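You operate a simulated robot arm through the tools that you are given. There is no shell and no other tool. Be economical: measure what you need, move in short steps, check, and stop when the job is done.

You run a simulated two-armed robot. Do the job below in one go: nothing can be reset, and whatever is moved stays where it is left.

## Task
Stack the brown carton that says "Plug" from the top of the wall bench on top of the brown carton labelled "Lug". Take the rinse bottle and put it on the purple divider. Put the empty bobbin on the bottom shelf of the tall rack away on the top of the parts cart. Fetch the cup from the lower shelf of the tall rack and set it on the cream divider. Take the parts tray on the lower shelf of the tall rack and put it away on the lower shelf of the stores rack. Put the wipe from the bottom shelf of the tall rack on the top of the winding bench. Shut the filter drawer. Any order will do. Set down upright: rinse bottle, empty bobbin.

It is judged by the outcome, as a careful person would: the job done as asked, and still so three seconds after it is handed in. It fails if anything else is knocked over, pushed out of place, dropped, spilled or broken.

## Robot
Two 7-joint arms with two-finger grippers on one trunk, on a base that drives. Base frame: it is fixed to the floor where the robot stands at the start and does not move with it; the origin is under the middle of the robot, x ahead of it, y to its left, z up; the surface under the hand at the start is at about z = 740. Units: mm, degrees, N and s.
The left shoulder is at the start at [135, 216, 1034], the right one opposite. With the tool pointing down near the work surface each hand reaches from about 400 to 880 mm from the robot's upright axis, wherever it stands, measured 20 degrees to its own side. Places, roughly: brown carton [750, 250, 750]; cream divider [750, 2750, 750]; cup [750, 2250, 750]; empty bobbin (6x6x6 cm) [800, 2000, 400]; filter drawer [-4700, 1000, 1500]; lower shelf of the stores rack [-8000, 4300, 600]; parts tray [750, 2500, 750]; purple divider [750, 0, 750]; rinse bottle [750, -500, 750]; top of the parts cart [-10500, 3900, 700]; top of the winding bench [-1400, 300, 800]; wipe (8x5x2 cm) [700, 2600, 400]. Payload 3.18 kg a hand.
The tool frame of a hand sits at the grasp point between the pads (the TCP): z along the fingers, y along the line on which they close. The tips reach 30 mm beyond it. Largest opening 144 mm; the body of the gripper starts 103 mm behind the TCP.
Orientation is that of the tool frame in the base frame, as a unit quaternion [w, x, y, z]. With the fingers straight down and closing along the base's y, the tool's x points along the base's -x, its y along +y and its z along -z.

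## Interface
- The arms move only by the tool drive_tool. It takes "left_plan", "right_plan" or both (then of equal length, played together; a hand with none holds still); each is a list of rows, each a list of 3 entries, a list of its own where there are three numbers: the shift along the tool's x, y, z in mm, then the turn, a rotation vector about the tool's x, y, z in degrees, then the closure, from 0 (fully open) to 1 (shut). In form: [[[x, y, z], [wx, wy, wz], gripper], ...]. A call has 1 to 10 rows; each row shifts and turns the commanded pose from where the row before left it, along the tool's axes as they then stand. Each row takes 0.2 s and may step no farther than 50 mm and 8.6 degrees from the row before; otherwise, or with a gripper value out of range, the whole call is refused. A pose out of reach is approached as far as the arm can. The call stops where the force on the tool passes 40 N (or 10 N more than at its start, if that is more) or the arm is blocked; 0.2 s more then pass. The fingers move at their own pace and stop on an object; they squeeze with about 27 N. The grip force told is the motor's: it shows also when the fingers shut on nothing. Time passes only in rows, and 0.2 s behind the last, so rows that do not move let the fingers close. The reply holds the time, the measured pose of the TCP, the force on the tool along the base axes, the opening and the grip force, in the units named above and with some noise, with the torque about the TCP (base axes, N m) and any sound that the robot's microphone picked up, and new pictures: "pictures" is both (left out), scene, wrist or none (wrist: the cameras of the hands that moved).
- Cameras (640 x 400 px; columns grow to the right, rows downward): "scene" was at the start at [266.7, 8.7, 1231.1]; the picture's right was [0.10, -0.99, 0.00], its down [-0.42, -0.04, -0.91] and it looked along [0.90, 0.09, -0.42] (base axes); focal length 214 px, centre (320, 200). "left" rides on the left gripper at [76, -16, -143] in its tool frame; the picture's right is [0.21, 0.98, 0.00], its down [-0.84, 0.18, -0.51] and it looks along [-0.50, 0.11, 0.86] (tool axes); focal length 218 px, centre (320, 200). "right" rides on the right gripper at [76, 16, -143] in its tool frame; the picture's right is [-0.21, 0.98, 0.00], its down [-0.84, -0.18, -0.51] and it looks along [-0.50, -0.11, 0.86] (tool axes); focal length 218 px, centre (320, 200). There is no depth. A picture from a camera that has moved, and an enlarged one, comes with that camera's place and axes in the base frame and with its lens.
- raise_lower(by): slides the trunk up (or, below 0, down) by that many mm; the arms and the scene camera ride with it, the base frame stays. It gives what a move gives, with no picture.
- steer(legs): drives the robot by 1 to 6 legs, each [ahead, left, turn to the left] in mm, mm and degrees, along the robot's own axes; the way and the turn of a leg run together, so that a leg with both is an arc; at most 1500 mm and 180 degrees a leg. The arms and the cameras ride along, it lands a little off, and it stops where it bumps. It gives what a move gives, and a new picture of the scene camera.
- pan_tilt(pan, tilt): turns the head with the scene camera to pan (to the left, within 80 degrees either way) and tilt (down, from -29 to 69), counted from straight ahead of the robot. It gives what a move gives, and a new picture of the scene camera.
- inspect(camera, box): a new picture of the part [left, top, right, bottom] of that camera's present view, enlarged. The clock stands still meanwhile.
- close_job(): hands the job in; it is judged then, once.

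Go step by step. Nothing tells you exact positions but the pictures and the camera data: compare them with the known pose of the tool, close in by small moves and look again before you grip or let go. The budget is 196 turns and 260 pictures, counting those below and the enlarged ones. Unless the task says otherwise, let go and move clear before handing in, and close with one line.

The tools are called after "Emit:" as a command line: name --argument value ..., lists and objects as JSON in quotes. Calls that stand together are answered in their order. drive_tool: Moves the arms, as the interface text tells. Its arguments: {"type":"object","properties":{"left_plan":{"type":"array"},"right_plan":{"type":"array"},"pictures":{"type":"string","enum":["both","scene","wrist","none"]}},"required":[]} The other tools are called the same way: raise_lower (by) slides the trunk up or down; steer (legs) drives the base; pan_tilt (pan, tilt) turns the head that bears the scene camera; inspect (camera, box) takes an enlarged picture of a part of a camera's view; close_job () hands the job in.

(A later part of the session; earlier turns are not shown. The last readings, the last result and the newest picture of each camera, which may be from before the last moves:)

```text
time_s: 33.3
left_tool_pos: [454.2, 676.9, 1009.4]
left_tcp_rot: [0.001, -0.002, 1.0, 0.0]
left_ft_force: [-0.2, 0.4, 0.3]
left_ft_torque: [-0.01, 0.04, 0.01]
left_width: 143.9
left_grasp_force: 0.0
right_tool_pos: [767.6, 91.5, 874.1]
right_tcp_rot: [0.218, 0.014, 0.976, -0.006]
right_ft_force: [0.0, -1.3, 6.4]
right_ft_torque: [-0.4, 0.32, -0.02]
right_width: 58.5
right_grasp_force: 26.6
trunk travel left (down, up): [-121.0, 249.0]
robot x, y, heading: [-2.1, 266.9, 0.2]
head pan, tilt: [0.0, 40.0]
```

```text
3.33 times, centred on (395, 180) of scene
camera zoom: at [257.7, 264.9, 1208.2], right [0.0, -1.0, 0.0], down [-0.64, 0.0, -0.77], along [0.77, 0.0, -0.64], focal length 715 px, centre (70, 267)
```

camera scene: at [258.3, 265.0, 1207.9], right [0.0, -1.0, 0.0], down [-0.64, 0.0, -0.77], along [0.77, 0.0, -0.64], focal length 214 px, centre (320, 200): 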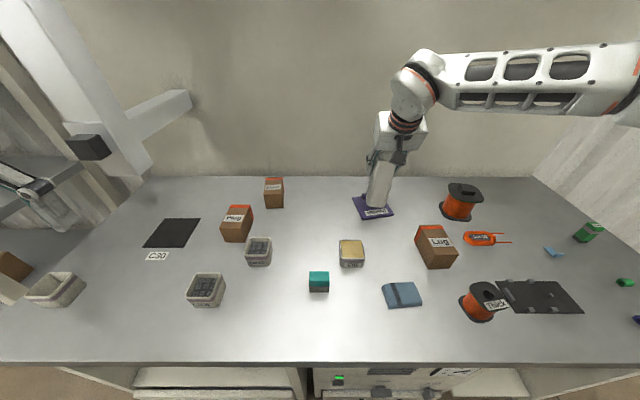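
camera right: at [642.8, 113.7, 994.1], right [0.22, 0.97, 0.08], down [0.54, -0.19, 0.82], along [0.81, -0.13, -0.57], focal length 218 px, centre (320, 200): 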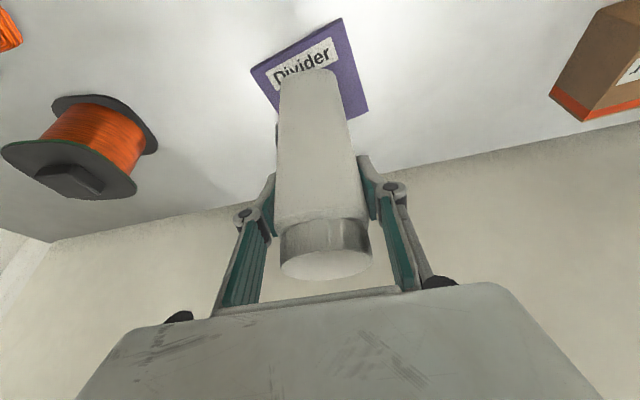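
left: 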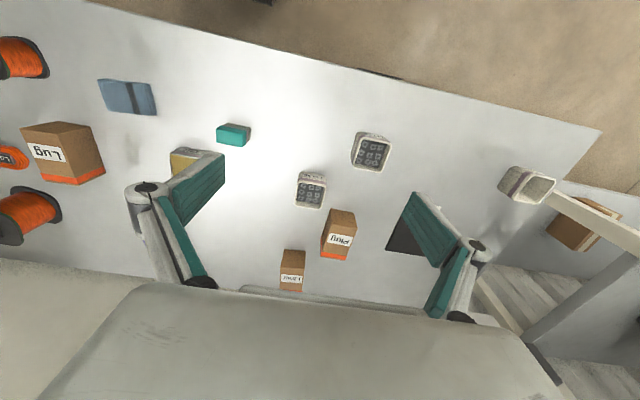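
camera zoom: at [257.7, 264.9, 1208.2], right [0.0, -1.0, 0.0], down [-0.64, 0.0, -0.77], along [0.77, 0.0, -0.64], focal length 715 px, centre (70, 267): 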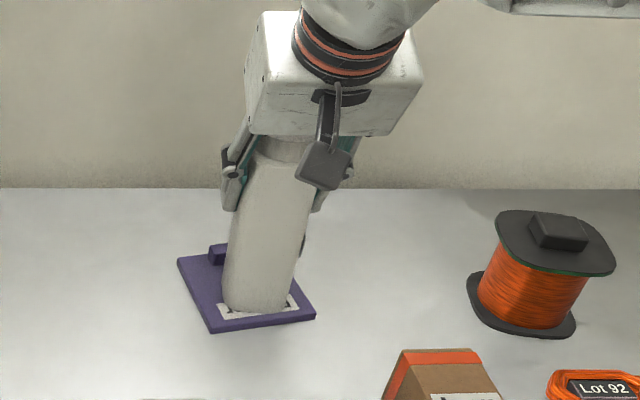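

Seated on the divider. I'm releasing and backing off along the tool axis.

Emit:
drive_tool --right_plan '[[[0, 0, 0], [0, 0, 0], 0.5], [[0, 0, 0], [0, 0, 0], 0], [[0, 0, 0], [0, 0, 0], 0], [[0, 0, -30], [0, 0, 0], 0], [[0, 0, -40], [0, 0, 0], 0], [[0, 0, -45], [0, 0, 0], 0], [[0, 0, -45], [0, 0, 0], 0]]' --pictures "both"

Emit:
inspect --camera "scene" --box '[330, 120, 460, 240]'

```text
time_s: 34.9
left_tool_pos: [454.3, 676.9, 1008.7]
left_tcp_rot: [0.0, -0.002, 1.0, 0.0]
left_ft_force: [-0.1, 0.0, 0.3]
left_ft_torque: [0.02, -0.07, 0.0]
left_width: 143.9
left_grasp_force: 0.0
right_tool_pos: [701.2, 92.6, 1018.5]
right_tcp_rot: [0.217, 0.014, 0.976, -0.005]
right_ft_force: [-0.5, 0.3, 0.5]
right_ft_torque: [-0.03, -0.09, 0.0]
right_width: 143.9
right_grasp_force: 0.0
trunk travel left (down, up): [-121.0, 249.0]
robot x, y, heading: [-2.2, 265.6, 0.3]
head pan, tilt: [0.0, 40.0]
camera scene: at [257.2, 265.2, 1208.3], right [0.0, -1.0, 0.0], down [-0.64, 0.0, -0.77], along [0.77, 0.0, -0.64], focal length 214 px, centre (320, 200)
camera right: at [571.4, 113.8, 1115.6], right [0.22, 0.97, 0.08], down [0.54, -0.19, 0.82], along [0.81, -0.13, -0.57], focal length 218 px, centre (320, 200)
```

scene: 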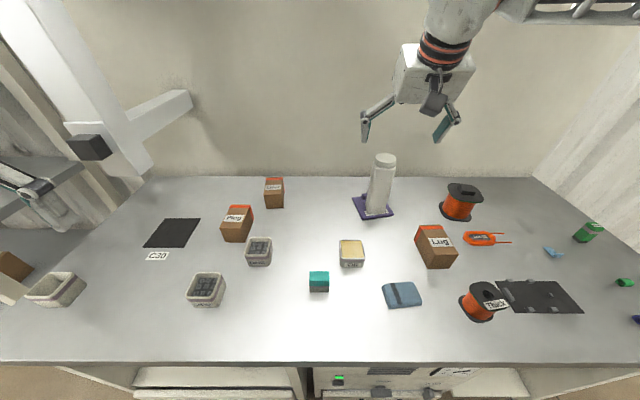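
right: 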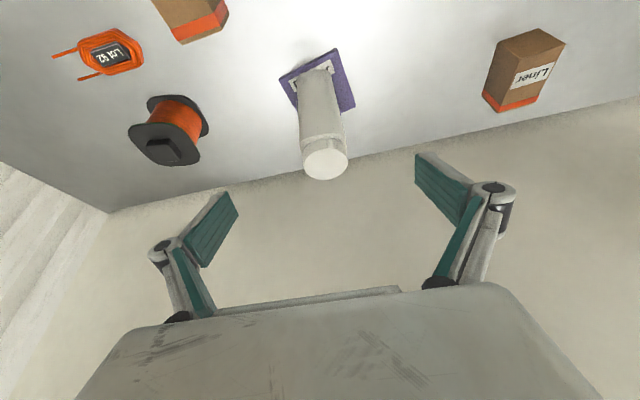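

```text
3.33 times, centred on (395, 180) of scene
camera zoom: at [257.2, 265.2, 1208.3], right [0.0, -1.0, 0.0], down [-0.64, 0.0, -0.77], along [0.77, 0.0, -0.64], focal length 715 px, centre (70, 267)
```

zoom: 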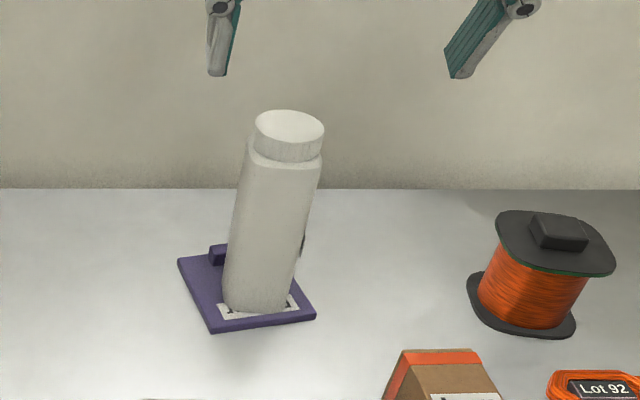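

The bottle stands on the divider. Next is Plug: centre about (687,497), 52 wide in y, top about 795. The left hand goes above it while the right retracts.

Emit:
drive_tool --left_plan '[[[-39, -30, 18], [0, 0, 0], 0], [[-39, -30, 18], [0, 0, 0], 0], [[-39, -30, 18], [0, 0, 0], 0], [[-39, -30, 18], [0, 0, 0], 0], [[-39, -30, 18], [0, 0, 0], 0], [[-38, -30, 18], [0, 0, 0], 0]]' --right_plan '[[[36, -10, -14], [0, 4.2, 0], 0], [[36, -10, -14], [0, 4.2, 0], 0], [[36, -10, -10], [0, 4.2, 0], 0], [[36, -10, -7], [0, 4.2, 0], 0], [[36, -10, -4], [0, 4.2, 0], 0], [[36, -10, 0], [0, 4.2, 0], 0]]'

```text
refused: row 1 steps farther than a row can; nothing moved
```

Emit:
drive_tool --left_plan '[[[-33, -26, 15], [0, 0, 0], 0], [[-33, -26, 15], [0, 0, 0], 0], [[-33, -26, 15], [0, 0, 0], 0], [[-33, -26, 15], [0, 0, 0], 0], [[-33, -26, 15], [0, 0, 0], 0], [[-33, -26, 15], [0, 0, 0], 0], [[-33, -24, 15], [0, 0, 0], 0]]' --right_plan '[[[36, -10, -14], [0, 4.2, 0], 0], [[36, -10, -14], [0, 4.2, 0], 0], [[36, -10, -10], [0, 4.2, 0], 0], [[36, -10, -7], [0, 4.2, 0], 0], [[36, -10, -4], [0, 4.2, 0], 0], [[36, -10, 0], [0, 4.2, 0], 0], [[0, 0, 0], [0, 0, 0], 0]]'

```text
time_s: 36.5
left_tool_pos: [688.1, 498.9, 897.4]
left_tcp_rot: [-0.003, -0.004, 1.0, 0.001]
left_ft_force: [0.4, -0.3, 0.3]
left_ft_torque: [-0.06, 0.08, 0.01]
left_width: 143.7
left_grasp_force: 0.0
right_tool_pos: [479.9, 41.6, 1006.0]
right_tcp_rot: [-0.005, 0.015, 1.0, -0.003]
right_ft_force: [1.4, 0.1, -0.9]
right_ft_torque: [-0.04, 0.12, -0.04]
right_width: 143.9
right_grasp_force: 0.0
trunk travel left (down, up): [-121.0, 249.0]
robot x, y, heading: [-1.7, 261.7, 0.4]
head pan, tilt: [0.0, 40.0]
camera scene: at [261.9, 265.7, 1206.1], right [0.0, -1.0, 0.0], down [-0.64, 0.0, -0.76], along [0.76, 0.0, -0.64], focal length 214 px, centre (320, 200)
camera right: at [404.8, 61.3, 1150.6], right [0.24, 0.97, -0.01], down [0.84, -0.2, 0.5], along [0.48, -0.13, -0.87], focal length 218 px, centre (320, 200)
camera left: at [611.8, 483.3, 1040.6], right [-0.22, 0.98, 0.0], down [0.84, 0.18, 0.5], along [0.49, 0.11, -0.86], focal length 218 px, centre (320, 200)
```

scene: 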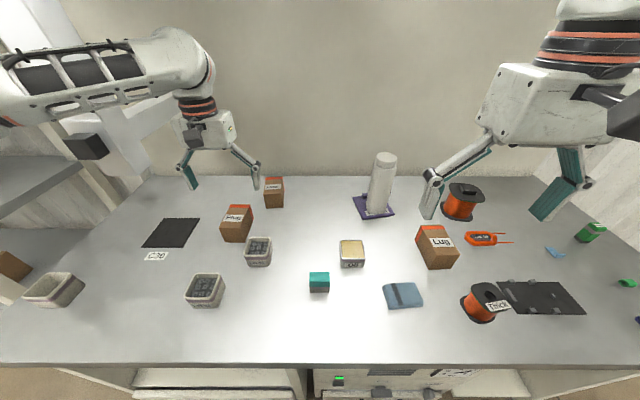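
right: 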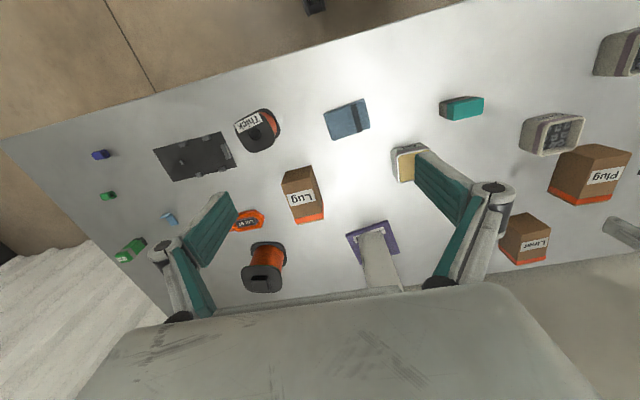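
left: 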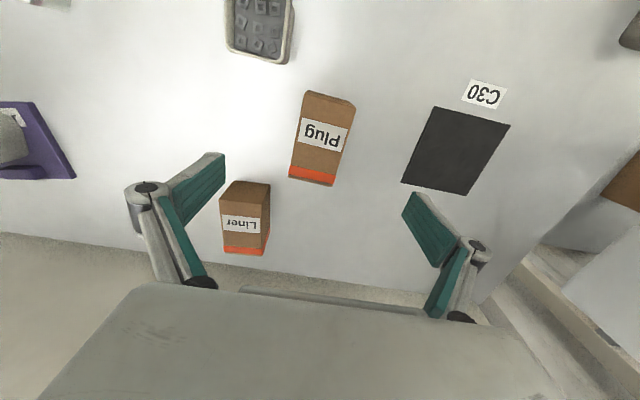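

Emit:
drive_tool --left_plan '[[[10, -1, 40], [0, 0, 0], 0], [[0, 0, 40], [0, 0, 0], 0], [[0, 0, 25], [0, 0, 0], 0], [[0, 0, 12], [0, 0, 0], 0], [[0, 0, 0], [0, 0, 0], 0.4]]'

```text
time_s: 37.7
left_tool_pos: [676.0, 497.1, 786.1]
left_tcp_rot: [0.0, -0.001, 1.0, 0.0]
left_ft_force: [-0.1, -0.2, -0.5]
left_ft_torque: [0.01, -0.02, 0.01]
left_width: 86.5
left_grasp_force: 0.0
right_tool_pos: [477.9, 40.2, 1010.4]
right_tcp_rot: [-0.002, 0.015, 1.0, -0.003]
right_ft_force: [0.0, 0.0, -0.2]
right_ft_torque: [-0.03, -0.01, 0.01]
right_width: 143.9
right_grasp_force: 0.1
trunk travel left (down, up): [-121.0, 249.0]
robot x, y, heading: [-3.3, 265.6, 0.2]
head pan, tilt: [0.0, 40.0]
camera scene: at [258.3, 264.9, 1207.8], right [0.0, -1.0, 0.0], down [-0.64, 0.0, -0.77], along [0.77, 0.0, -0.64], focal length 214 px, centre (320, 200)
camera left: at [600.0, 481.1, 928.3], right [-0.21, 0.98, 0.0], down [0.84, 0.18, 0.51], along [0.5, 0.11, -0.86], focal length 218 px, centre (320, 200)
```

scene: 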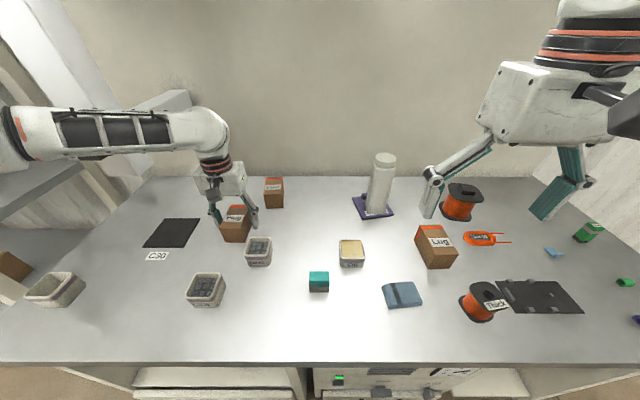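
left: 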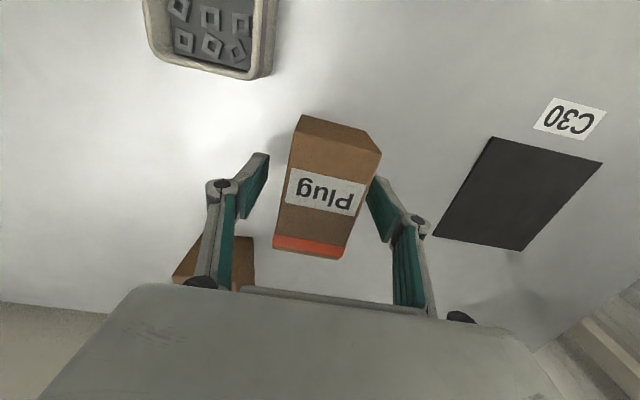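

Emit:
drive_tool --left_plan '[[[0, 0, 8], [0, 0, 0], 0.5], [[0, 0, 0], [0, 0, 0], 1], [[0, 0, 0], [0, 0, 0], 1], [[0, 0, 0], [0, 0, 0], 1], [[0, 0, -20], [0, 0, 0], 1], [[0, 0, -40], [0, 0, 0], 1], [[0, 0, -45], [0, 0, 0], 1], [[0, 0, -40], [0, 0, 0], 1]]'

```text
time_s: 39.5
left_tool_pos: [676.3, 495.2, 927.2]
left_tcp_rot: [0.001, -0.001, 1.0, 0.0]
left_ft_force: [-0.4, 0.2, -2.4]
left_ft_torque: [0.0, 0.0, 0.02]
left_width: 55.4
left_grasp_force: 27.2
right_tool_pos: [477.8, 41.0, 1009.9]
right_tcp_rot: [-0.001, 0.015, 1.0, -0.003]
right_ft_force: [-0.4, -0.1, 0.1]
right_ft_torque: [-0.01, -0.03, -0.02]
right_width: 143.9
right_grasp_force: 0.1
trunk travel left (down, up): [-121.0, 249.0]
robot x, y, heading: [-2.5, 267.2, -0.0]
head pan, tilt: [0.0, 40.0]
camera scene: at [258.6, 265.0, 1207.7], right [0.0, -1.0, 0.0], down [-0.64, 0.0, -0.77], along [0.77, 0.0, -0.64], focal length 214 px, centre (320, 200)
camera left: at [599.9, 480.4, 1068.9], right [-0.21, 0.98, 0.0], down [0.84, 0.18, 0.51], along [0.5, 0.11, -0.86], focal length 218 px, centre (320, 200)
```

scene: 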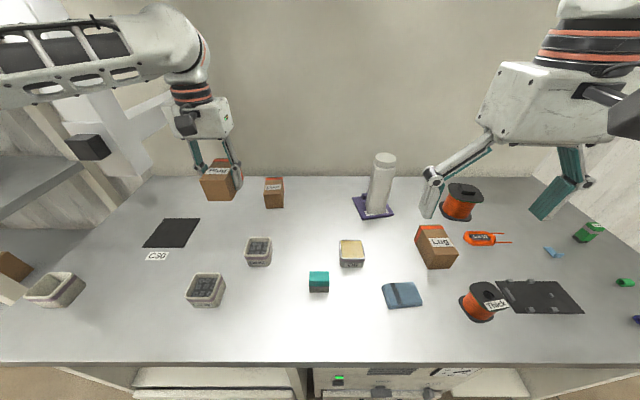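
left: 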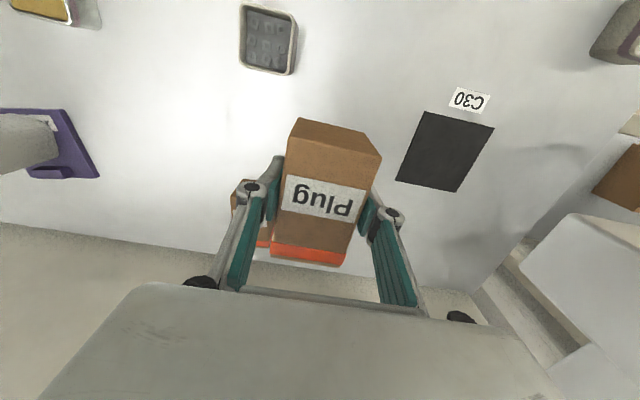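

Plug is held. I'll pull it back to x≈604, raise it, and strafe right to Lug.

Emit:
drive_tool --left_plan '[[[36, 0, -20], [0, 0, 0], 1], [[37, 0, -15], [0, 0, 0], 1]]' --pictures "none"

Emit:
steer --legs '[[0, -525, 0]]'

Emit:
inspect --camera "left" --box '[0, 0, 640, 400]'

```text
time_s: 40.1
left_tool_pos: [600.3, 495.0, 961.1]
left_tcp_rot: [0.0, -0.001, 1.0, 0.0]
left_ft_force: [-0.5, 0.1, -1.9]
left_ft_torque: [0.0, -0.02, 0.0]
left_width: 55.3
left_grasp_force: 26.7
right_tool_pos: [478.0, 41.0, 1010.7]
right_tcp_rot: [-0.002, 0.015, 1.0, -0.002]
right_ft_force: [0.4, 0.0, 0.1]
right_ft_torque: [0.01, -0.01, 0.01]
right_width: 144.2
right_grasp_force: 0.1
trunk travel left (down, up): [-121.0, 249.0]
robot x, y, heading: [-1.3, 265.7, 0.2]
head pan, tilt: [0.0, 40.0]
```

```text
time_s: 45.2
left_tool_pos: [603.4, -24.9, 961.9]
left_tcp_rot: [0.0, -0.005, 1.0, 0.0]
left_ft_force: [0.0, 0.3, -1.3]
left_ft_torque: [0.01, -0.02, 0.01]
left_width: 55.7
left_grasp_force: 26.7
right_tool_pos: [483.4, -481.4, 1009.0]
right_tcp_rot: [-0.002, 0.012, 1.0, -0.002]
right_ft_force: [-0.4, -0.7, 0.5]
right_ft_torque: [0.03, -0.02, 0.01]
right_width: 144.0
right_grasp_force: 0.1
trunk travel left (down, up): [-121.0, 249.0]
robot x, y, heading: [-1.2, -257.7, 0.4]
head pan, tilt: [0.0, 40.0]
camera scene: at [262.2, -258.6, 1207.7], right [0.01, -1.0, 0.0], down [-0.64, -0.01, -0.77], along [0.77, 0.01, -0.64], focal length 214 px, centre (320, 200)
```

scene: 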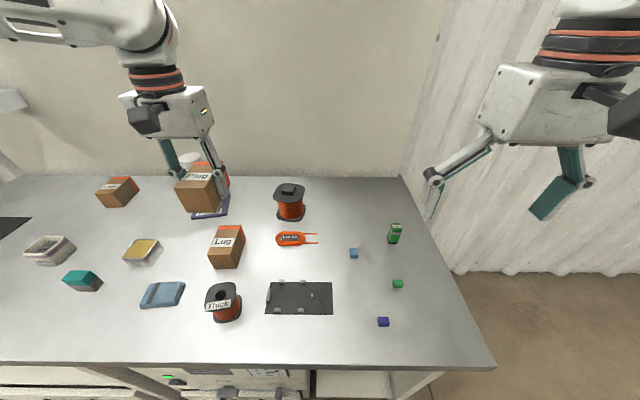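

```text
1.00 times, centred on (320, 200) of left (not enlarged: the box is as wide or as high as the picture)
camera zoom: at [527.2, -41.1, 1103.8], right [-0.22, 0.98, 0.0], down [0.84, 0.19, 0.51], along [0.5, 0.11, -0.86], focal length 218 px, centre (320, 200)
```

zoom: 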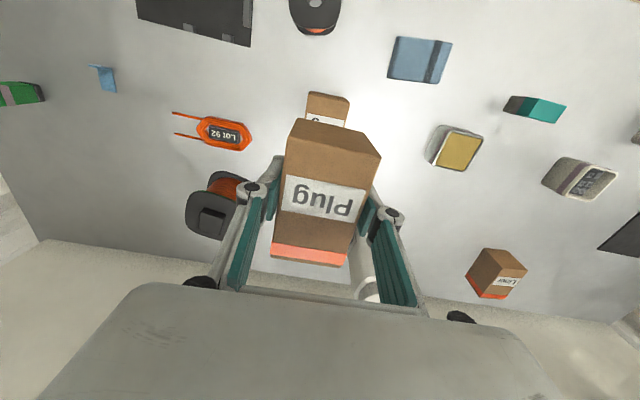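

Emit:
inspect --camera "scene" --box '[165, 150, 285, 280]'

```text
3.08 times, centred on (225, 215) of scene
camera zoom: at [262.2, -258.6, 1207.7], right [0.01, -1.0, 0.0], down [-0.64, -0.01, -0.77], along [0.77, 0.01, -0.64], focal length 660 px, centre (612, 154)
```

zoom: 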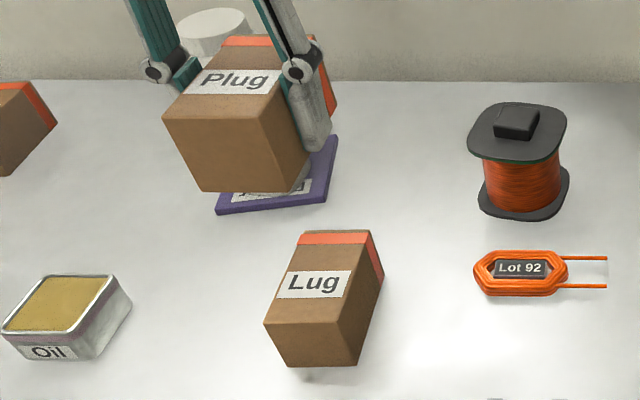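

Emit:
drive_tool --left_plan '[[[9, 4, 40], [0, 0, 0], 1], [[0, 0, 40], [0, 0, 0], 1], [[0, 0, 30], [0, 0, 0], 1], [[0, 0, 0], [0, 0, 0], 1]]' --pictures "wrist"

Emit:
inspect --camera "scene" --box '[165, 150, 285, 280]'

```text
time_s: 46.2
left_tool_pos: [593.8, -21.1, 851.1]
left_tcp_rot: [0.001, -0.005, 1.0, 0.0]
left_ft_force: [-0.6, 0.4, -1.5]
left_ft_torque: [-0.01, -0.03, -0.01]
left_width: 55.4
left_grasp_force: 27.5
right_tool_pos: [483.2, -481.6, 1009.9]
right_tcp_rot: [-0.002, 0.011, 1.0, -0.002]
right_ft_force: [0.5, 0.0, 0.7]
right_ft_torque: [0.03, 0.0, 0.0]
right_width: 144.1
right_grasp_force: 0.0
trunk travel left (down, up): [-121.0, 249.0]
robot x, y, heading: [0.5, -258.9, 0.6]
head pan, tilt: [0.0, 40.0]
camera left: at [517.8, -37.3, 993.6], right [-0.22, 0.98, 0.0], down [0.84, 0.19, 0.51], along [0.5, 0.11, -0.86], focal length 218 px, centre (320, 200)
```

left: 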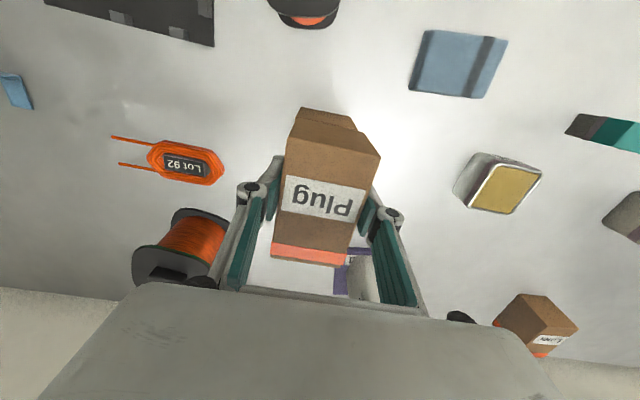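

```text
3.08 times, centred on (225, 215) of scene
camera zoom: at [261.7, -258.5, 1208.0], right [0.01, -1.0, 0.0], down [-0.64, -0.01, -0.77], along [0.77, 0.01, -0.64], focal length 660 px, centre (612, 154)
```

zoom: 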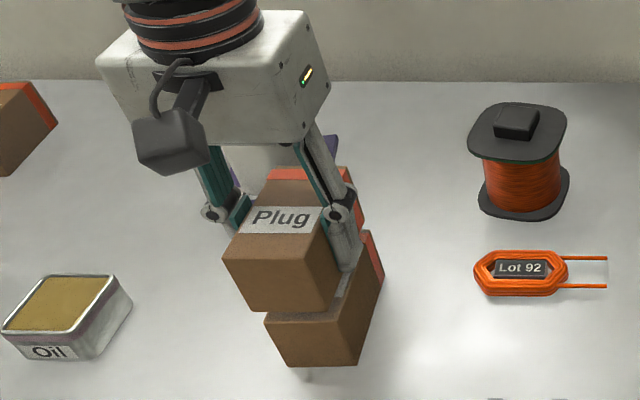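

Emit:
drive_tool --left_plan '[[[0, -4, 10], [0, 0, 0], 1], [[0, 0, 3], [0, 0, 0], 1], [[0, 0, 3], [0, 0, 0], 1], [[0, 0, 0], [0, 0, 0], 1]]' --pictures "none"

```text
time_s: 47.2
left_tool_pos: [593.3, -25.7, 837.1]
left_tcp_rot: [0.003, -0.005, 1.0, 0.0]
left_ft_force: [-2.3, 3.3, 18.0]
left_ft_torque: [0.21, 0.56, -0.1]
left_width: 55.3
left_grasp_force: 27.1
right_tool_pos: [481.2, -481.0, 1010.7]
right_tcp_rot: [-0.001, 0.011, 1.0, -0.003]
right_ft_force: [-0.2, -0.6, 0.3]
right_ft_torque: [0.01, -0.03, 0.02]
right_width: 144.0
right_grasp_force: 0.2
trunk travel left (down, up): [-121.0, 249.0]
robot x, y, heading: [2.2, -263.4, 0.5]
head pan, tilt: [0.0, 40.0]
```

Contact is firm, so I'm releasing. Fingers open evenly, then the hand goes straight up.

Emit:
drive_tool --left_plan '[[[0, 0, -1], [0, 0, 0], 0.6], [[0, 0, 0], [0, 0, 0], 0.1], [[0, 0, 0], [0, 0, 0], 0], [[0, 0, -30], [0, 0, 0], 0], [[0, 0, -45], [0, 0, 0], 0], [[0, 0, -45], [0, 0, 0], 0], [[10, 0, -45], [0, 0, 0], 0]]' --pictures "none"

Emit:
inspect --camera "scene" --box '[165, 150, 285, 280]'

```text
time_s: 48.8
left_tool_pos: [580.7, -24.8, 1005.3]
left_tcp_rot: [0.001, -0.005, 1.0, 0.0]
left_ft_force: [-0.5, -0.5, -0.4]
left_ft_torque: [0.03, -0.01, -0.01]
left_width: 144.1
left_grasp_force: 0.1
right_tool_pos: [481.1, -481.5, 1011.7]
right_tcp_rot: [-0.001, 0.011, 1.0, -0.003]
right_ft_force: [-0.2, -0.2, 0.7]
right_ft_torque: [0.0, -0.02, 0.0]
right_width: 144.1
right_grasp_force: 0.1
trunk travel left (down, up): [-121.0, 249.0]
robot x, y, heading: [-0.1, -259.7, 0.5]
head pan, tilt: [0.0, 40.0]
```

```text
3.08 times, centred on (225, 215) of scene
camera zoom: at [260.7, -258.7, 1208.3], right [0.01, -1.0, 0.0], down [-0.64, -0.01, -0.77], along [0.77, 0.01, -0.64], focal length 660 px, centre (612, 154)
```

zoom: 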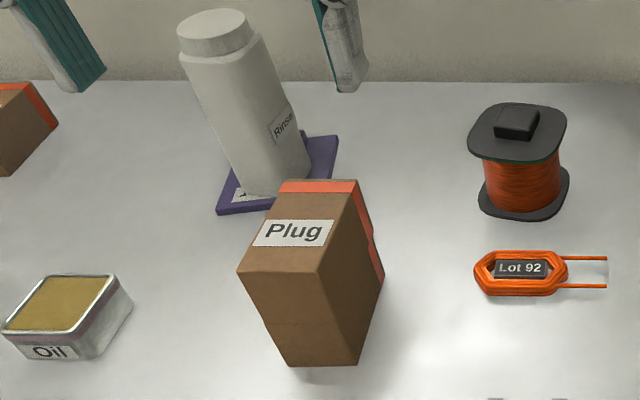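

Plug sits neatly on Lug. Now I'll retract, move left toward the tall rack and look.

Emit:
drive_tool --left_plan '[[[45, 20, -5], [0, 0, 0], 0], [[45, 40, 0], [0, 0, 0], 0], [[25, 40, 0], [0, 0, 0], 0], [[0, 40, 0], [0, 0, 0], 0]]' --pictures "none"

Emit:
steer --legs '[[0, 800, 0]]'

Emit:
pan_tilt --pan 55 --tilt 20

```text
refused: row 2 steps farther than a row can; nothing moved
```

```text
time_s: 56.4
left_tool_pos: [589.0, 784.1, 1001.9]
left_tcp_rot: [0.0, 0.006, 1.0, 0.0]
left_ft_force: [0.7, -0.6, 0.0]
left_ft_torque: [-0.01, 0.01, -0.03]
left_width: 144.0
left_grasp_force: 0.1
right_tool_pos: [478.2, 329.6, 1010.7]
right_tcp_rot: [-0.001, 0.022, 1.0, -0.002]
right_ft_force: [-0.1, 0.2, -0.2]
right_ft_torque: [0.01, 0.0, -0.01]
right_width: 144.1
right_grasp_force: 0.0
trunk travel left (down, up): [-121.0, 249.0]
robot x, y, heading: [2.7, 559.6, -0.4]
head pan, tilt: [0.0, 40.0]
camera scene: at [262.5, 555.8, 1207.7], right [-0.01, -1.0, 0.0], down [-0.64, 0.01, -0.77], along [0.77, -0.01, -0.64], focal length 214 px, centre (320, 200)
```

scene: 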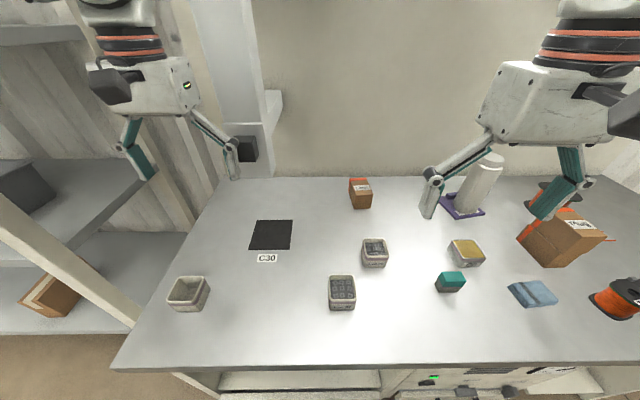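

```text
time_s: 57.6
left_tool_pos: [588.1, 781.9, 1001.2]
left_tcp_rot: [0.0, 0.006, 1.0, 0.0]
left_ft_force: [-0.5, 0.4, 0.1]
left_ft_torque: [0.03, -0.01, 0.0]
left_width: 143.7
left_grasp_force: 0.1
right_tool_pos: [478.7, 328.7, 1010.2]
right_tcp_rot: [-0.002, 0.022, 1.0, -0.002]
right_ft_force: [0.3, -0.8, -1.1]
right_ft_torque: [-0.01, 0.02, -0.02]
right_width: 144.0
right_grasp_force: 0.1
trunk travel left (down, up): [-121.0, 249.0]
robot x, y, heading: [2.9, 560.4, -0.6]
head pan, tilt: [55.0, 20.0]
camera scene: at [231.8, 632.3, 1239.1], right [0.81, -0.58, 0.0], down [-0.2, -0.28, -0.94], along [0.55, 0.76, -0.34], focal length 214 px, centre (320, 200)
```

scene: 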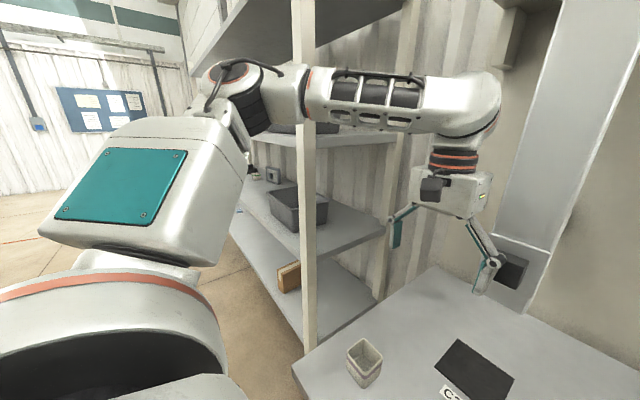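

Emit:
drive_tool --left_plan '[[[45, 0, 0], [0, 0, 0], 0], [[45, 0, 0], [0, 0, 0], 0], [[45, 0, 0], [0, 0, 0], 0], [[15, 0, 0], [0, 0, 0], 0]]' --right_plan '[[[10, 0, 0], [0, 0, 0], 0], [[10, 0, 0], [0, 0, 0], 0], [[10, 0, 0], [0, 0, 0], 0], [[5, 0, 0], [0, 0, 0], 0]]' --pictures "none"

Emit:
pan_tilt --pan 40 --tilt 30

```text
time_s: 58.6
left_tool_pos: [446.8, 781.4, 1000.8]
left_tcp_rot: [0.0, 0.005, 1.0, -0.001]
left_ft_force: [-0.7, -0.3, 0.9]
left_ft_torque: [0.05, -0.03, 0.0]
left_width: 144.0
left_grasp_force: 0.1
left hand out of reach, approached as far as the arm can: row 4
right_tool_pos: [445.2, 329.3, 1008.3]
right_tcp_rot: [-0.003, 0.023, 1.0, -0.002]
right_ft_force: [0.5, 0.8, -0.2]
right_ft_torque: [0.01, -0.03, 0.0]
right_width: 144.0
right_grasp_force: 0.0
trunk travel left (down, up): [-121.0, 249.0]
robot x, y, heading: [3.5, 561.6, -0.5]
head pan, tilt: [55.0, 20.0]
```

```text
time_s: 59.4
left_tool_pos: [448.3, 780.8, 1001.6]
left_tcp_rot: [0.001, 0.005, 1.0, 0.0]
left_ft_force: [0.0, 0.6, -0.5]
left_ft_torque: [-0.03, 0.0, 0.02]
left_width: 144.1
left_grasp_force: 0.1
right_tool_pos: [445.4, 329.2, 1009.6]
right_tcp_rot: [-0.002, 0.023, 1.0, -0.003]
right_ft_force: [1.1, 0.0, 0.2]
right_ft_torque: [-0.01, 0.0, -0.02]
right_width: 143.9
right_grasp_force: 0.1
trunk travel left (down, up): [-121.0, 249.0]
robot x, y, heading: [0.1, 559.2, -0.5]
head pan, tilt: [40.0, 30.0]
camera scene: at [247.4, 614.0, 1223.1], right [0.63, -0.77, 0.0], down [-0.39, -0.32, -0.87], along [0.67, 0.55, -0.5], focal length 214 px, centre (320, 200)
```

scene: 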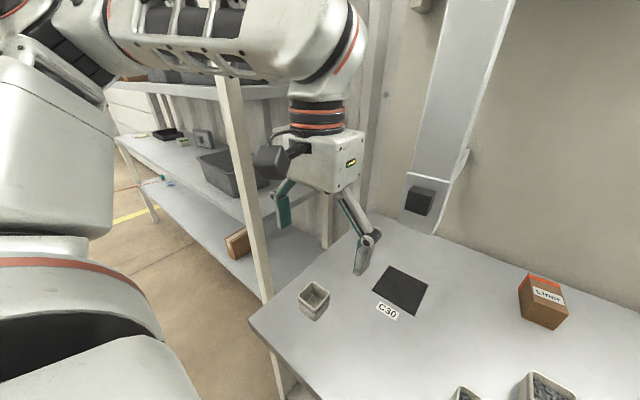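

Emit:
steer --legs '[[-60, 0, 0], [0, 1300, 0], [0, 500, 0]]'

Emit:
pan_tilt --pan 0 --tilt 35

Emit:
pan_tilt --pan 0 --tilt 60

```text
time_s: 76.1
left_tool_pos: [391.1, 2588.9, 1001.3]
left_tcp_rot: [0.001, -0.002, 1.0, 0.0]
left_ft_force: [0.2, 0.0, -0.3]
left_ft_torque: [-0.03, 0.01, 0.04]
left_width: 144.0
left_grasp_force: 0.1
right_tool_pos: [394.4, 2136.2, 1009.6]
right_tcp_rot: [-0.002, 0.016, 1.0, -0.003]
right_ft_force: [-0.2, -0.1, -0.9]
right_ft_torque: [-0.05, 0.0, -0.01]
right_width: 144.0
right_grasp_force: 0.1
trunk travel left (down, up): [-121.0, 249.0]
robot x, y, heading: [-48.8, 2360.7, 0.2]
head pan, tilt: [40.0, 30.0]
camera scene: at [194.5, 2418.8, 1223.1], right [0.64, -0.77, 0.0], down [-0.38, -0.32, -0.87], along [0.66, 0.56, -0.5], focal length 214 px, centre (320, 200)
```

scene: 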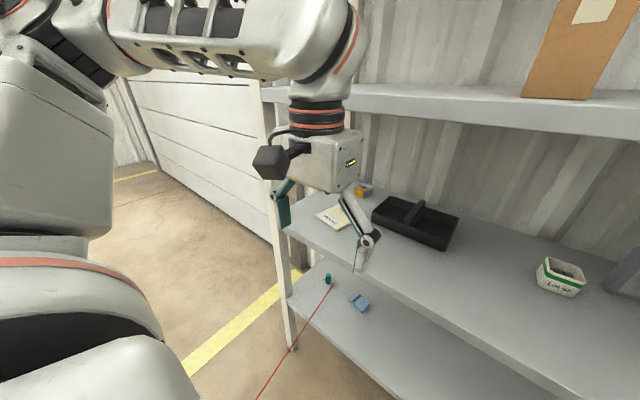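

```text
time_s: 77.2
left_tool_pos: [390.0, 2587.5, 1002.3]
left_tcp_rot: [0.001, -0.001, 1.0, 0.0]
left_ft_force: [0.0, -0.1, 0.1]
left_ft_torque: [0.02, 0.03, 0.03]
left_width: 143.7
left_grasp_force: 0.0
right_tool_pos: [394.3, 2137.8, 1009.3]
right_tcp_rot: [-0.002, 0.016, 1.0, -0.003]
right_ft_force: [-0.8, 0.4, -0.2]
right_ft_torque: [-0.02, -0.01, -0.06]
right_width: 143.7
right_grasp_force: 0.1
trunk travel left (down, up): [-121.0, 249.0]
robot x, y, heading: [-51.1, 2364.4, 0.0]
head pan, tilt: [0.0, 35.0]
camera scene: at [213.3, 2360.6, 1215.3], right [0.0, -1.0, 0.0], down [-0.57, 0.0, -0.82], along [0.82, 0.0, -0.57], focal length 214 px, centre (320, 200)
```

scene: 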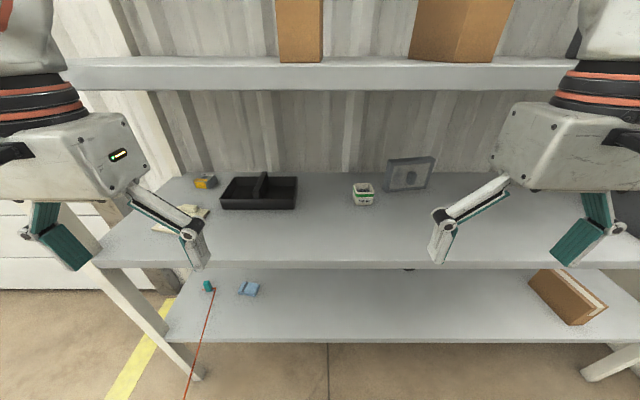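

```text
time_s: 78.1
left_tool_pos: [390.5, 2588.5, 1000.8]
left_tcp_rot: [0.001, 0.0, 1.0, 0.0]
left_ft_force: [0.2, 0.1, 1.0]
left_ft_torque: [0.0, -0.02, -0.04]
left_width: 143.9
left_grasp_force: 0.1
right_tool_pos: [395.1, 2137.0, 1009.7]
right_tcp_rot: [-0.002, 0.016, 1.0, -0.002]
right_ft_force: [1.0, 0.7, 0.1]
right_ft_torque: [-0.03, 0.01, 0.01]
right_width: 144.1
right_grasp_force: 0.1
trunk travel left (down, up): [-121.0, 249.0]
robot x, y, heading: [-47.0, 2359.9, -0.1]
head pan, tilt: [0.0, 60.0]
camera scene: at [191.9, 2360.5, 1181.0], right [0.0, -1.0, 0.0], down [-0.87, 0.0, -0.5], along [0.5, 0.0, -0.87], focal length 214 px, centre (320, 200)
```

scene: 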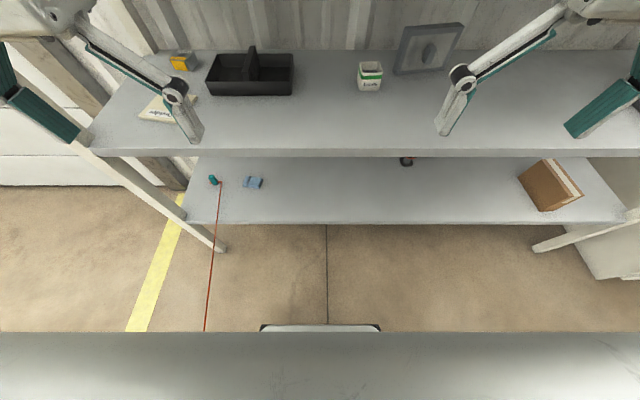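

Emit:
inspect --camera "scene" --box '[120, 30, 320, 130]'

Emit:
inspect --camera "scene" --box '[170, 140, 290, 215]'

Emit:
inspect --camera "scene" --box '[320, 40, 480, 190]'

Emit:
inspect --camera "left" --box '[0, 0, 640, 400]'

Emit:
inspect --camera "right" --box '[0, 0, 640, 400]'

```text
3.20 times, centred on (220, 80) of scene
camera zoom: at [191.9, 2360.5, 1181.0], right [0.0, -1.0, 0.0], down [-0.87, 0.0, -0.5], along [0.5, 0.0, -0.87], focal length 686 px, centre (640, 584)
```

zoom: 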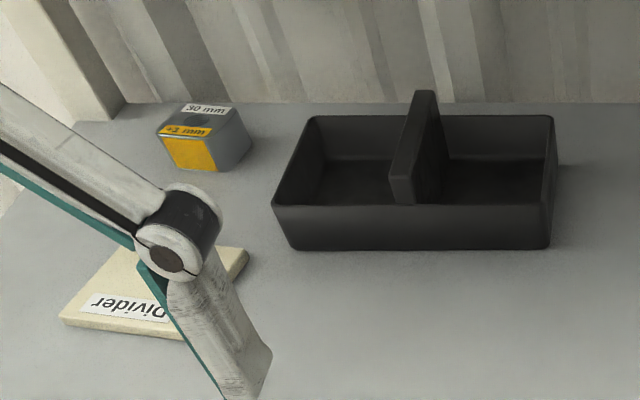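

```text
5.33 times, centred on (230, 178) of scene
camera zoom: at [191.9, 2360.5, 1181.0], right [0.0, -1.0, 0.0], down [-0.87, 0.0, -0.5], along [0.5, 0.0, -0.87], focal length 1144 px, centre (800, 320)
```

zoom: 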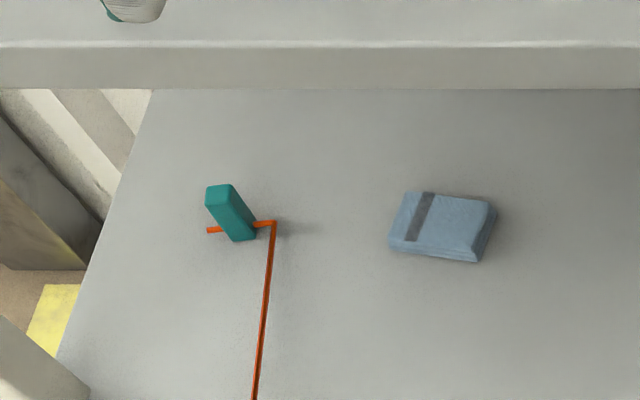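

```text
2.67 times, centred on (400, 115) of scene
camera zoom: at [191.9, 2360.5, 1181.0], right [0.0, -1.0, 0.0], down [-0.87, 0.0, -0.5], along [0.5, 0.0, -0.87], focal length 572 px, centre (107, 427)
```

zoom: 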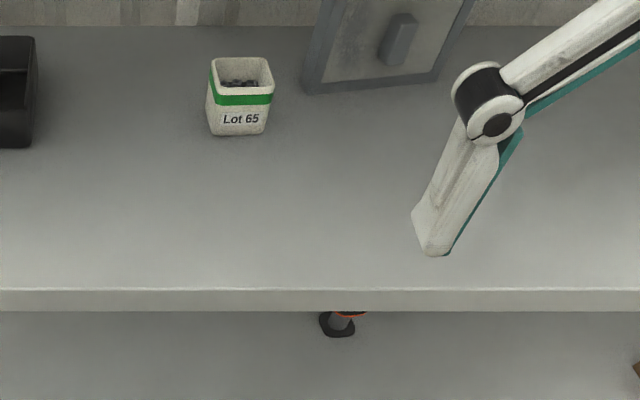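

```text
1.00 times, centred on (320, 200) of left (not enlarged: the box is as wide or as high as the picture)
camera zoom: at [315.3, 2573.6, 1144.0], right [-0.21, 0.98, 0.0], down [0.84, 0.18, 0.51], along [0.5, 0.11, -0.86], focal length 218 px, centre (320, 200)
```

zoom: 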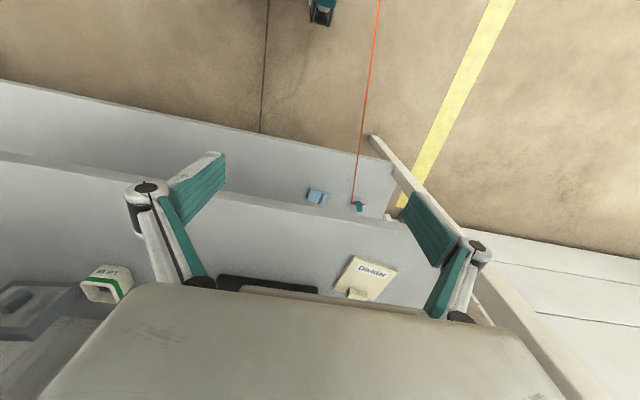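

```text
1.00 times, centred on (320, 200) of right (not enlarged: the box is as wide or as high as the picture)
camera zoom: at [318.8, 2157.0, 1153.4], right [0.24, 0.97, -0.01], down [0.84, -0.2, 0.51], along [0.49, -0.13, -0.86], focal length 218 px, centre (320, 200)
```

zoom: 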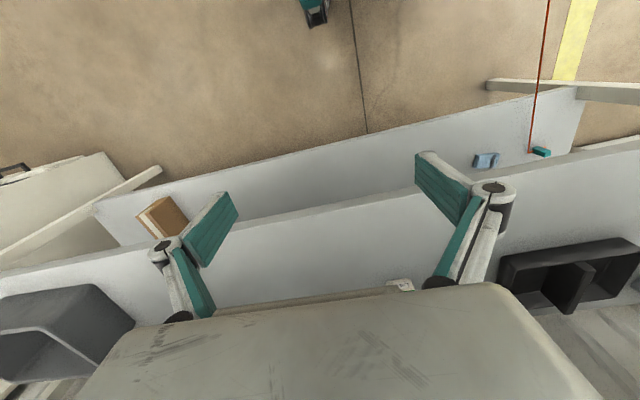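

There is a red wire strung from a teal block on the bottom shelf out into the room at knee height. I must see where it goes before driving further left.

Emit:
pan_tilt --pan 80 --tilt 45

Emit:
pan_tilt --pan 80 --tilt 15

```text
time_s: 79.6
left_tool_pos: [391.1, 2589.0, 1001.8]
left_tcp_rot: [0.001, 0.0, 1.0, 0.0]
left_ft_force: [-0.2, 0.4, -0.2]
left_ft_torque: [0.0, -0.02, 0.01]
left_width: 143.9
left_grasp_force: 0.0
right_tool_pos: [394.0, 2136.3, 1010.1]
right_tcp_rot: [-0.002, 0.016, 1.0, -0.002]
right_ft_force: [-1.8, 0.6, 0.1]
right_ft_torque: [0.02, 0.01, 0.02]
right_width: 143.8
right_grasp_force: 0.1
trunk travel left (down, up): [-121.0, 249.0]
robot x, y, heading: [-49.2, 2361.4, 0.1]
head pan, tilt: [80.0, 45.0]
camera scene: at [139.4, 2440.5, 1200.4], right [0.98, -0.17, 0.0], down [-0.12, -0.7, -0.71], along [0.12, 0.7, -0.71], focal length 214 px, centre (320, 200)
```

scene: 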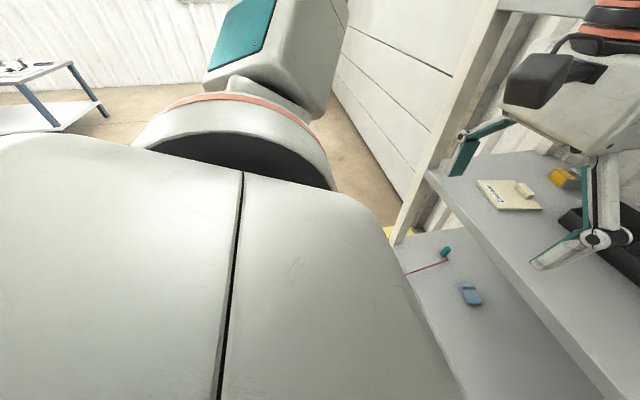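

```text
time_s: 80.5
left_tool_pos: [391.9, 2588.9, 1002.2]
left_tcp_rot: [0.0, -0.001, 1.0, 0.0]
left_ft_force: [0.0, -0.2, 0.3]
left_ft_torque: [-0.01, 0.01, -0.01]
left_width: 144.1
left_grasp_force: 0.0
right_tool_pos: [394.0, 2136.4, 1008.9]
right_tcp_rot: [-0.002, 0.015, 1.0, -0.003]
right_ft_force: [-0.8, 0.3, 0.3]
right_ft_torque: [-0.03, -0.01, 0.0]
right_width: 144.1
right_grasp_force: 0.0
trunk travel left (down, up): [-121.0, 249.0]
robot x, y, heading: [-50.2, 2355.2, 0.1]
head pan, tilt: [80.0, 15.0]
camera scene: at [141.4, 2452.5, 1247.2], right [0.98, -0.17, 0.0], down [-0.04, -0.26, -0.97], along [0.17, 0.95, -0.26], focal length 214 px, centre (320, 200)
```

scene: 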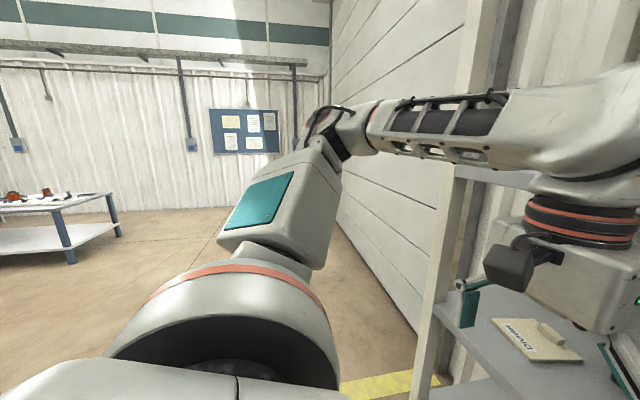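

Emit:
steer --legs '[[0, -500, 0], [-150, 0, 0], [0, 0, 90]]'

Emit:
pan_tilt --pan 10 --tilt 25

Emit:
pan_tilt --pan 60 --tilt 25

```text
time_s: 90.3
left_tool_pos: [-421.1, 2297.0, 1001.4]
left_tcp_rot: [0.0, -0.703, 0.711, 0.001]
left_ft_force: [-0.9, 0.0, 0.3]
left_ft_torque: [-0.02, -0.03, -0.02]
left_width: 144.0
left_grasp_force: 0.0
right_tool_pos: [30.2, 2295.3, 1009.3]
right_tcp_rot: [0.001, -0.692, 0.722, -0.004]
right_ft_force: [-0.6, 0.0, 0.1]
right_ft_torque: [-0.03, 0.02, 0.01]
right_width: 143.8
right_grasp_force: 0.1
trunk travel left (down, up): [-121.0, 249.0]
robot x, y, heading: [-198.3, 1851.7, 89.4]
head pan, tilt: [80.0, 15.0]
camera scene: at [-288.5, 2045.3, 1247.3], right [0.18, 0.98, 0.0], down [0.25, -0.05, -0.97], along [-0.95, 0.18, -0.26], focal length 214 px, centre (320, 200)
```

scene: 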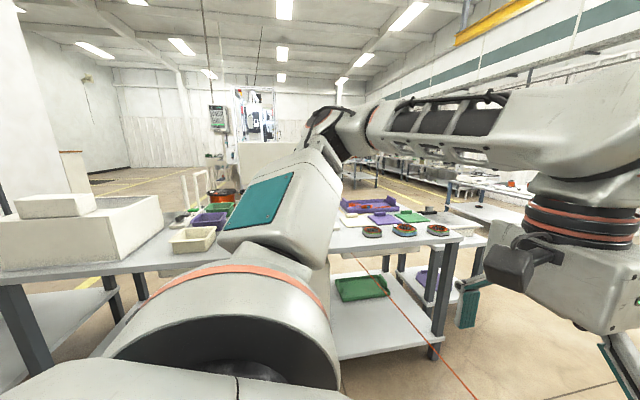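

```text
time_s: 91.7
left_tool_pos: [-420.4, 2297.0, 1001.6]
left_tcp_rot: [0.001, -0.704, 0.71, 0.001]
left_ft_force: [-0.5, -0.6, -0.3]
left_ft_torque: [-0.01, -0.01, 0.0]
left_width: 143.9
left_grasp_force: 0.1
right_tool_pos: [31.6, 2295.0, 1010.5]
right_tcp_rot: [0.0, -0.692, 0.722, -0.004]
right_ft_force: [-0.5, 0.0, 0.3]
right_ft_torque: [-0.01, -0.01, -0.02]
right_width: 143.9
right_grasp_force: 0.1
trunk travel left (down, up): [-121.0, 249.0]
robot x, y, heading: [-199.2, 1853.1, 89.5]
head pan, tilt: [10.0, 25.0]
camera scene: at [-211.7, 2119.1, 1231.1], right [0.99, 0.16, 0.0], down [0.07, -0.42, -0.91], along [-0.15, 0.89, -0.42], focal length 214 px, centre (320, 200)
```

scene: 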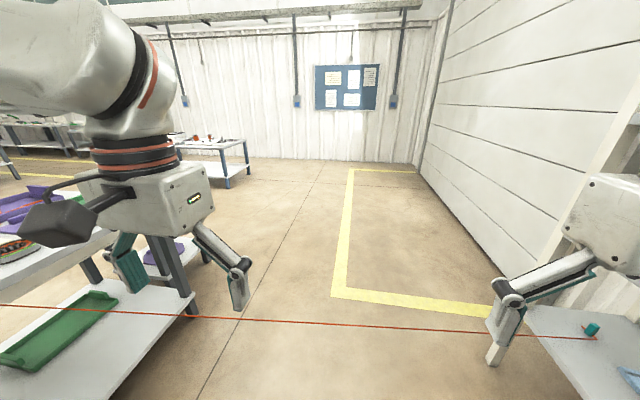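

```text
time_s: 92.8
left_tool_pos: [-421.1, 2296.9, 1001.0]
left_tcp_rot: [0.0, -0.704, 0.71, 0.001]
left_ft_force: [0.3, 0.5, 0.5]
left_ft_torque: [-0.04, 0.0, 0.01]
left_width: 144.1
left_grasp_force: 0.1
right_tool_pos: [30.2, 2295.3, 1010.8]
right_tcp_rot: [0.0, -0.691, 0.723, -0.004]
right_ft_force: [-0.5, -0.7, -0.1]
right_ft_torque: [0.01, 0.01, 0.0]
right_width: 143.8
right_grasp_force: 0.1
trunk travel left (down, up): [-121.0, 249.0]
robot x, y, heading: [-197.2, 1851.8, 89.2]
head pan, tilt: [60.0, 25.0]
camera scene: at [-275.8, 2075.1, 1231.0], right [0.51, 0.86, 0.0], down [0.36, -0.22, -0.91], along [-0.78, 0.46, -0.42], focal length 214 px, centre (320, 200)
```

scene: 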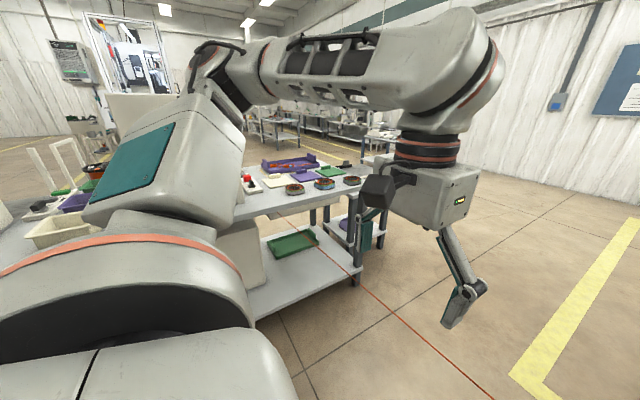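

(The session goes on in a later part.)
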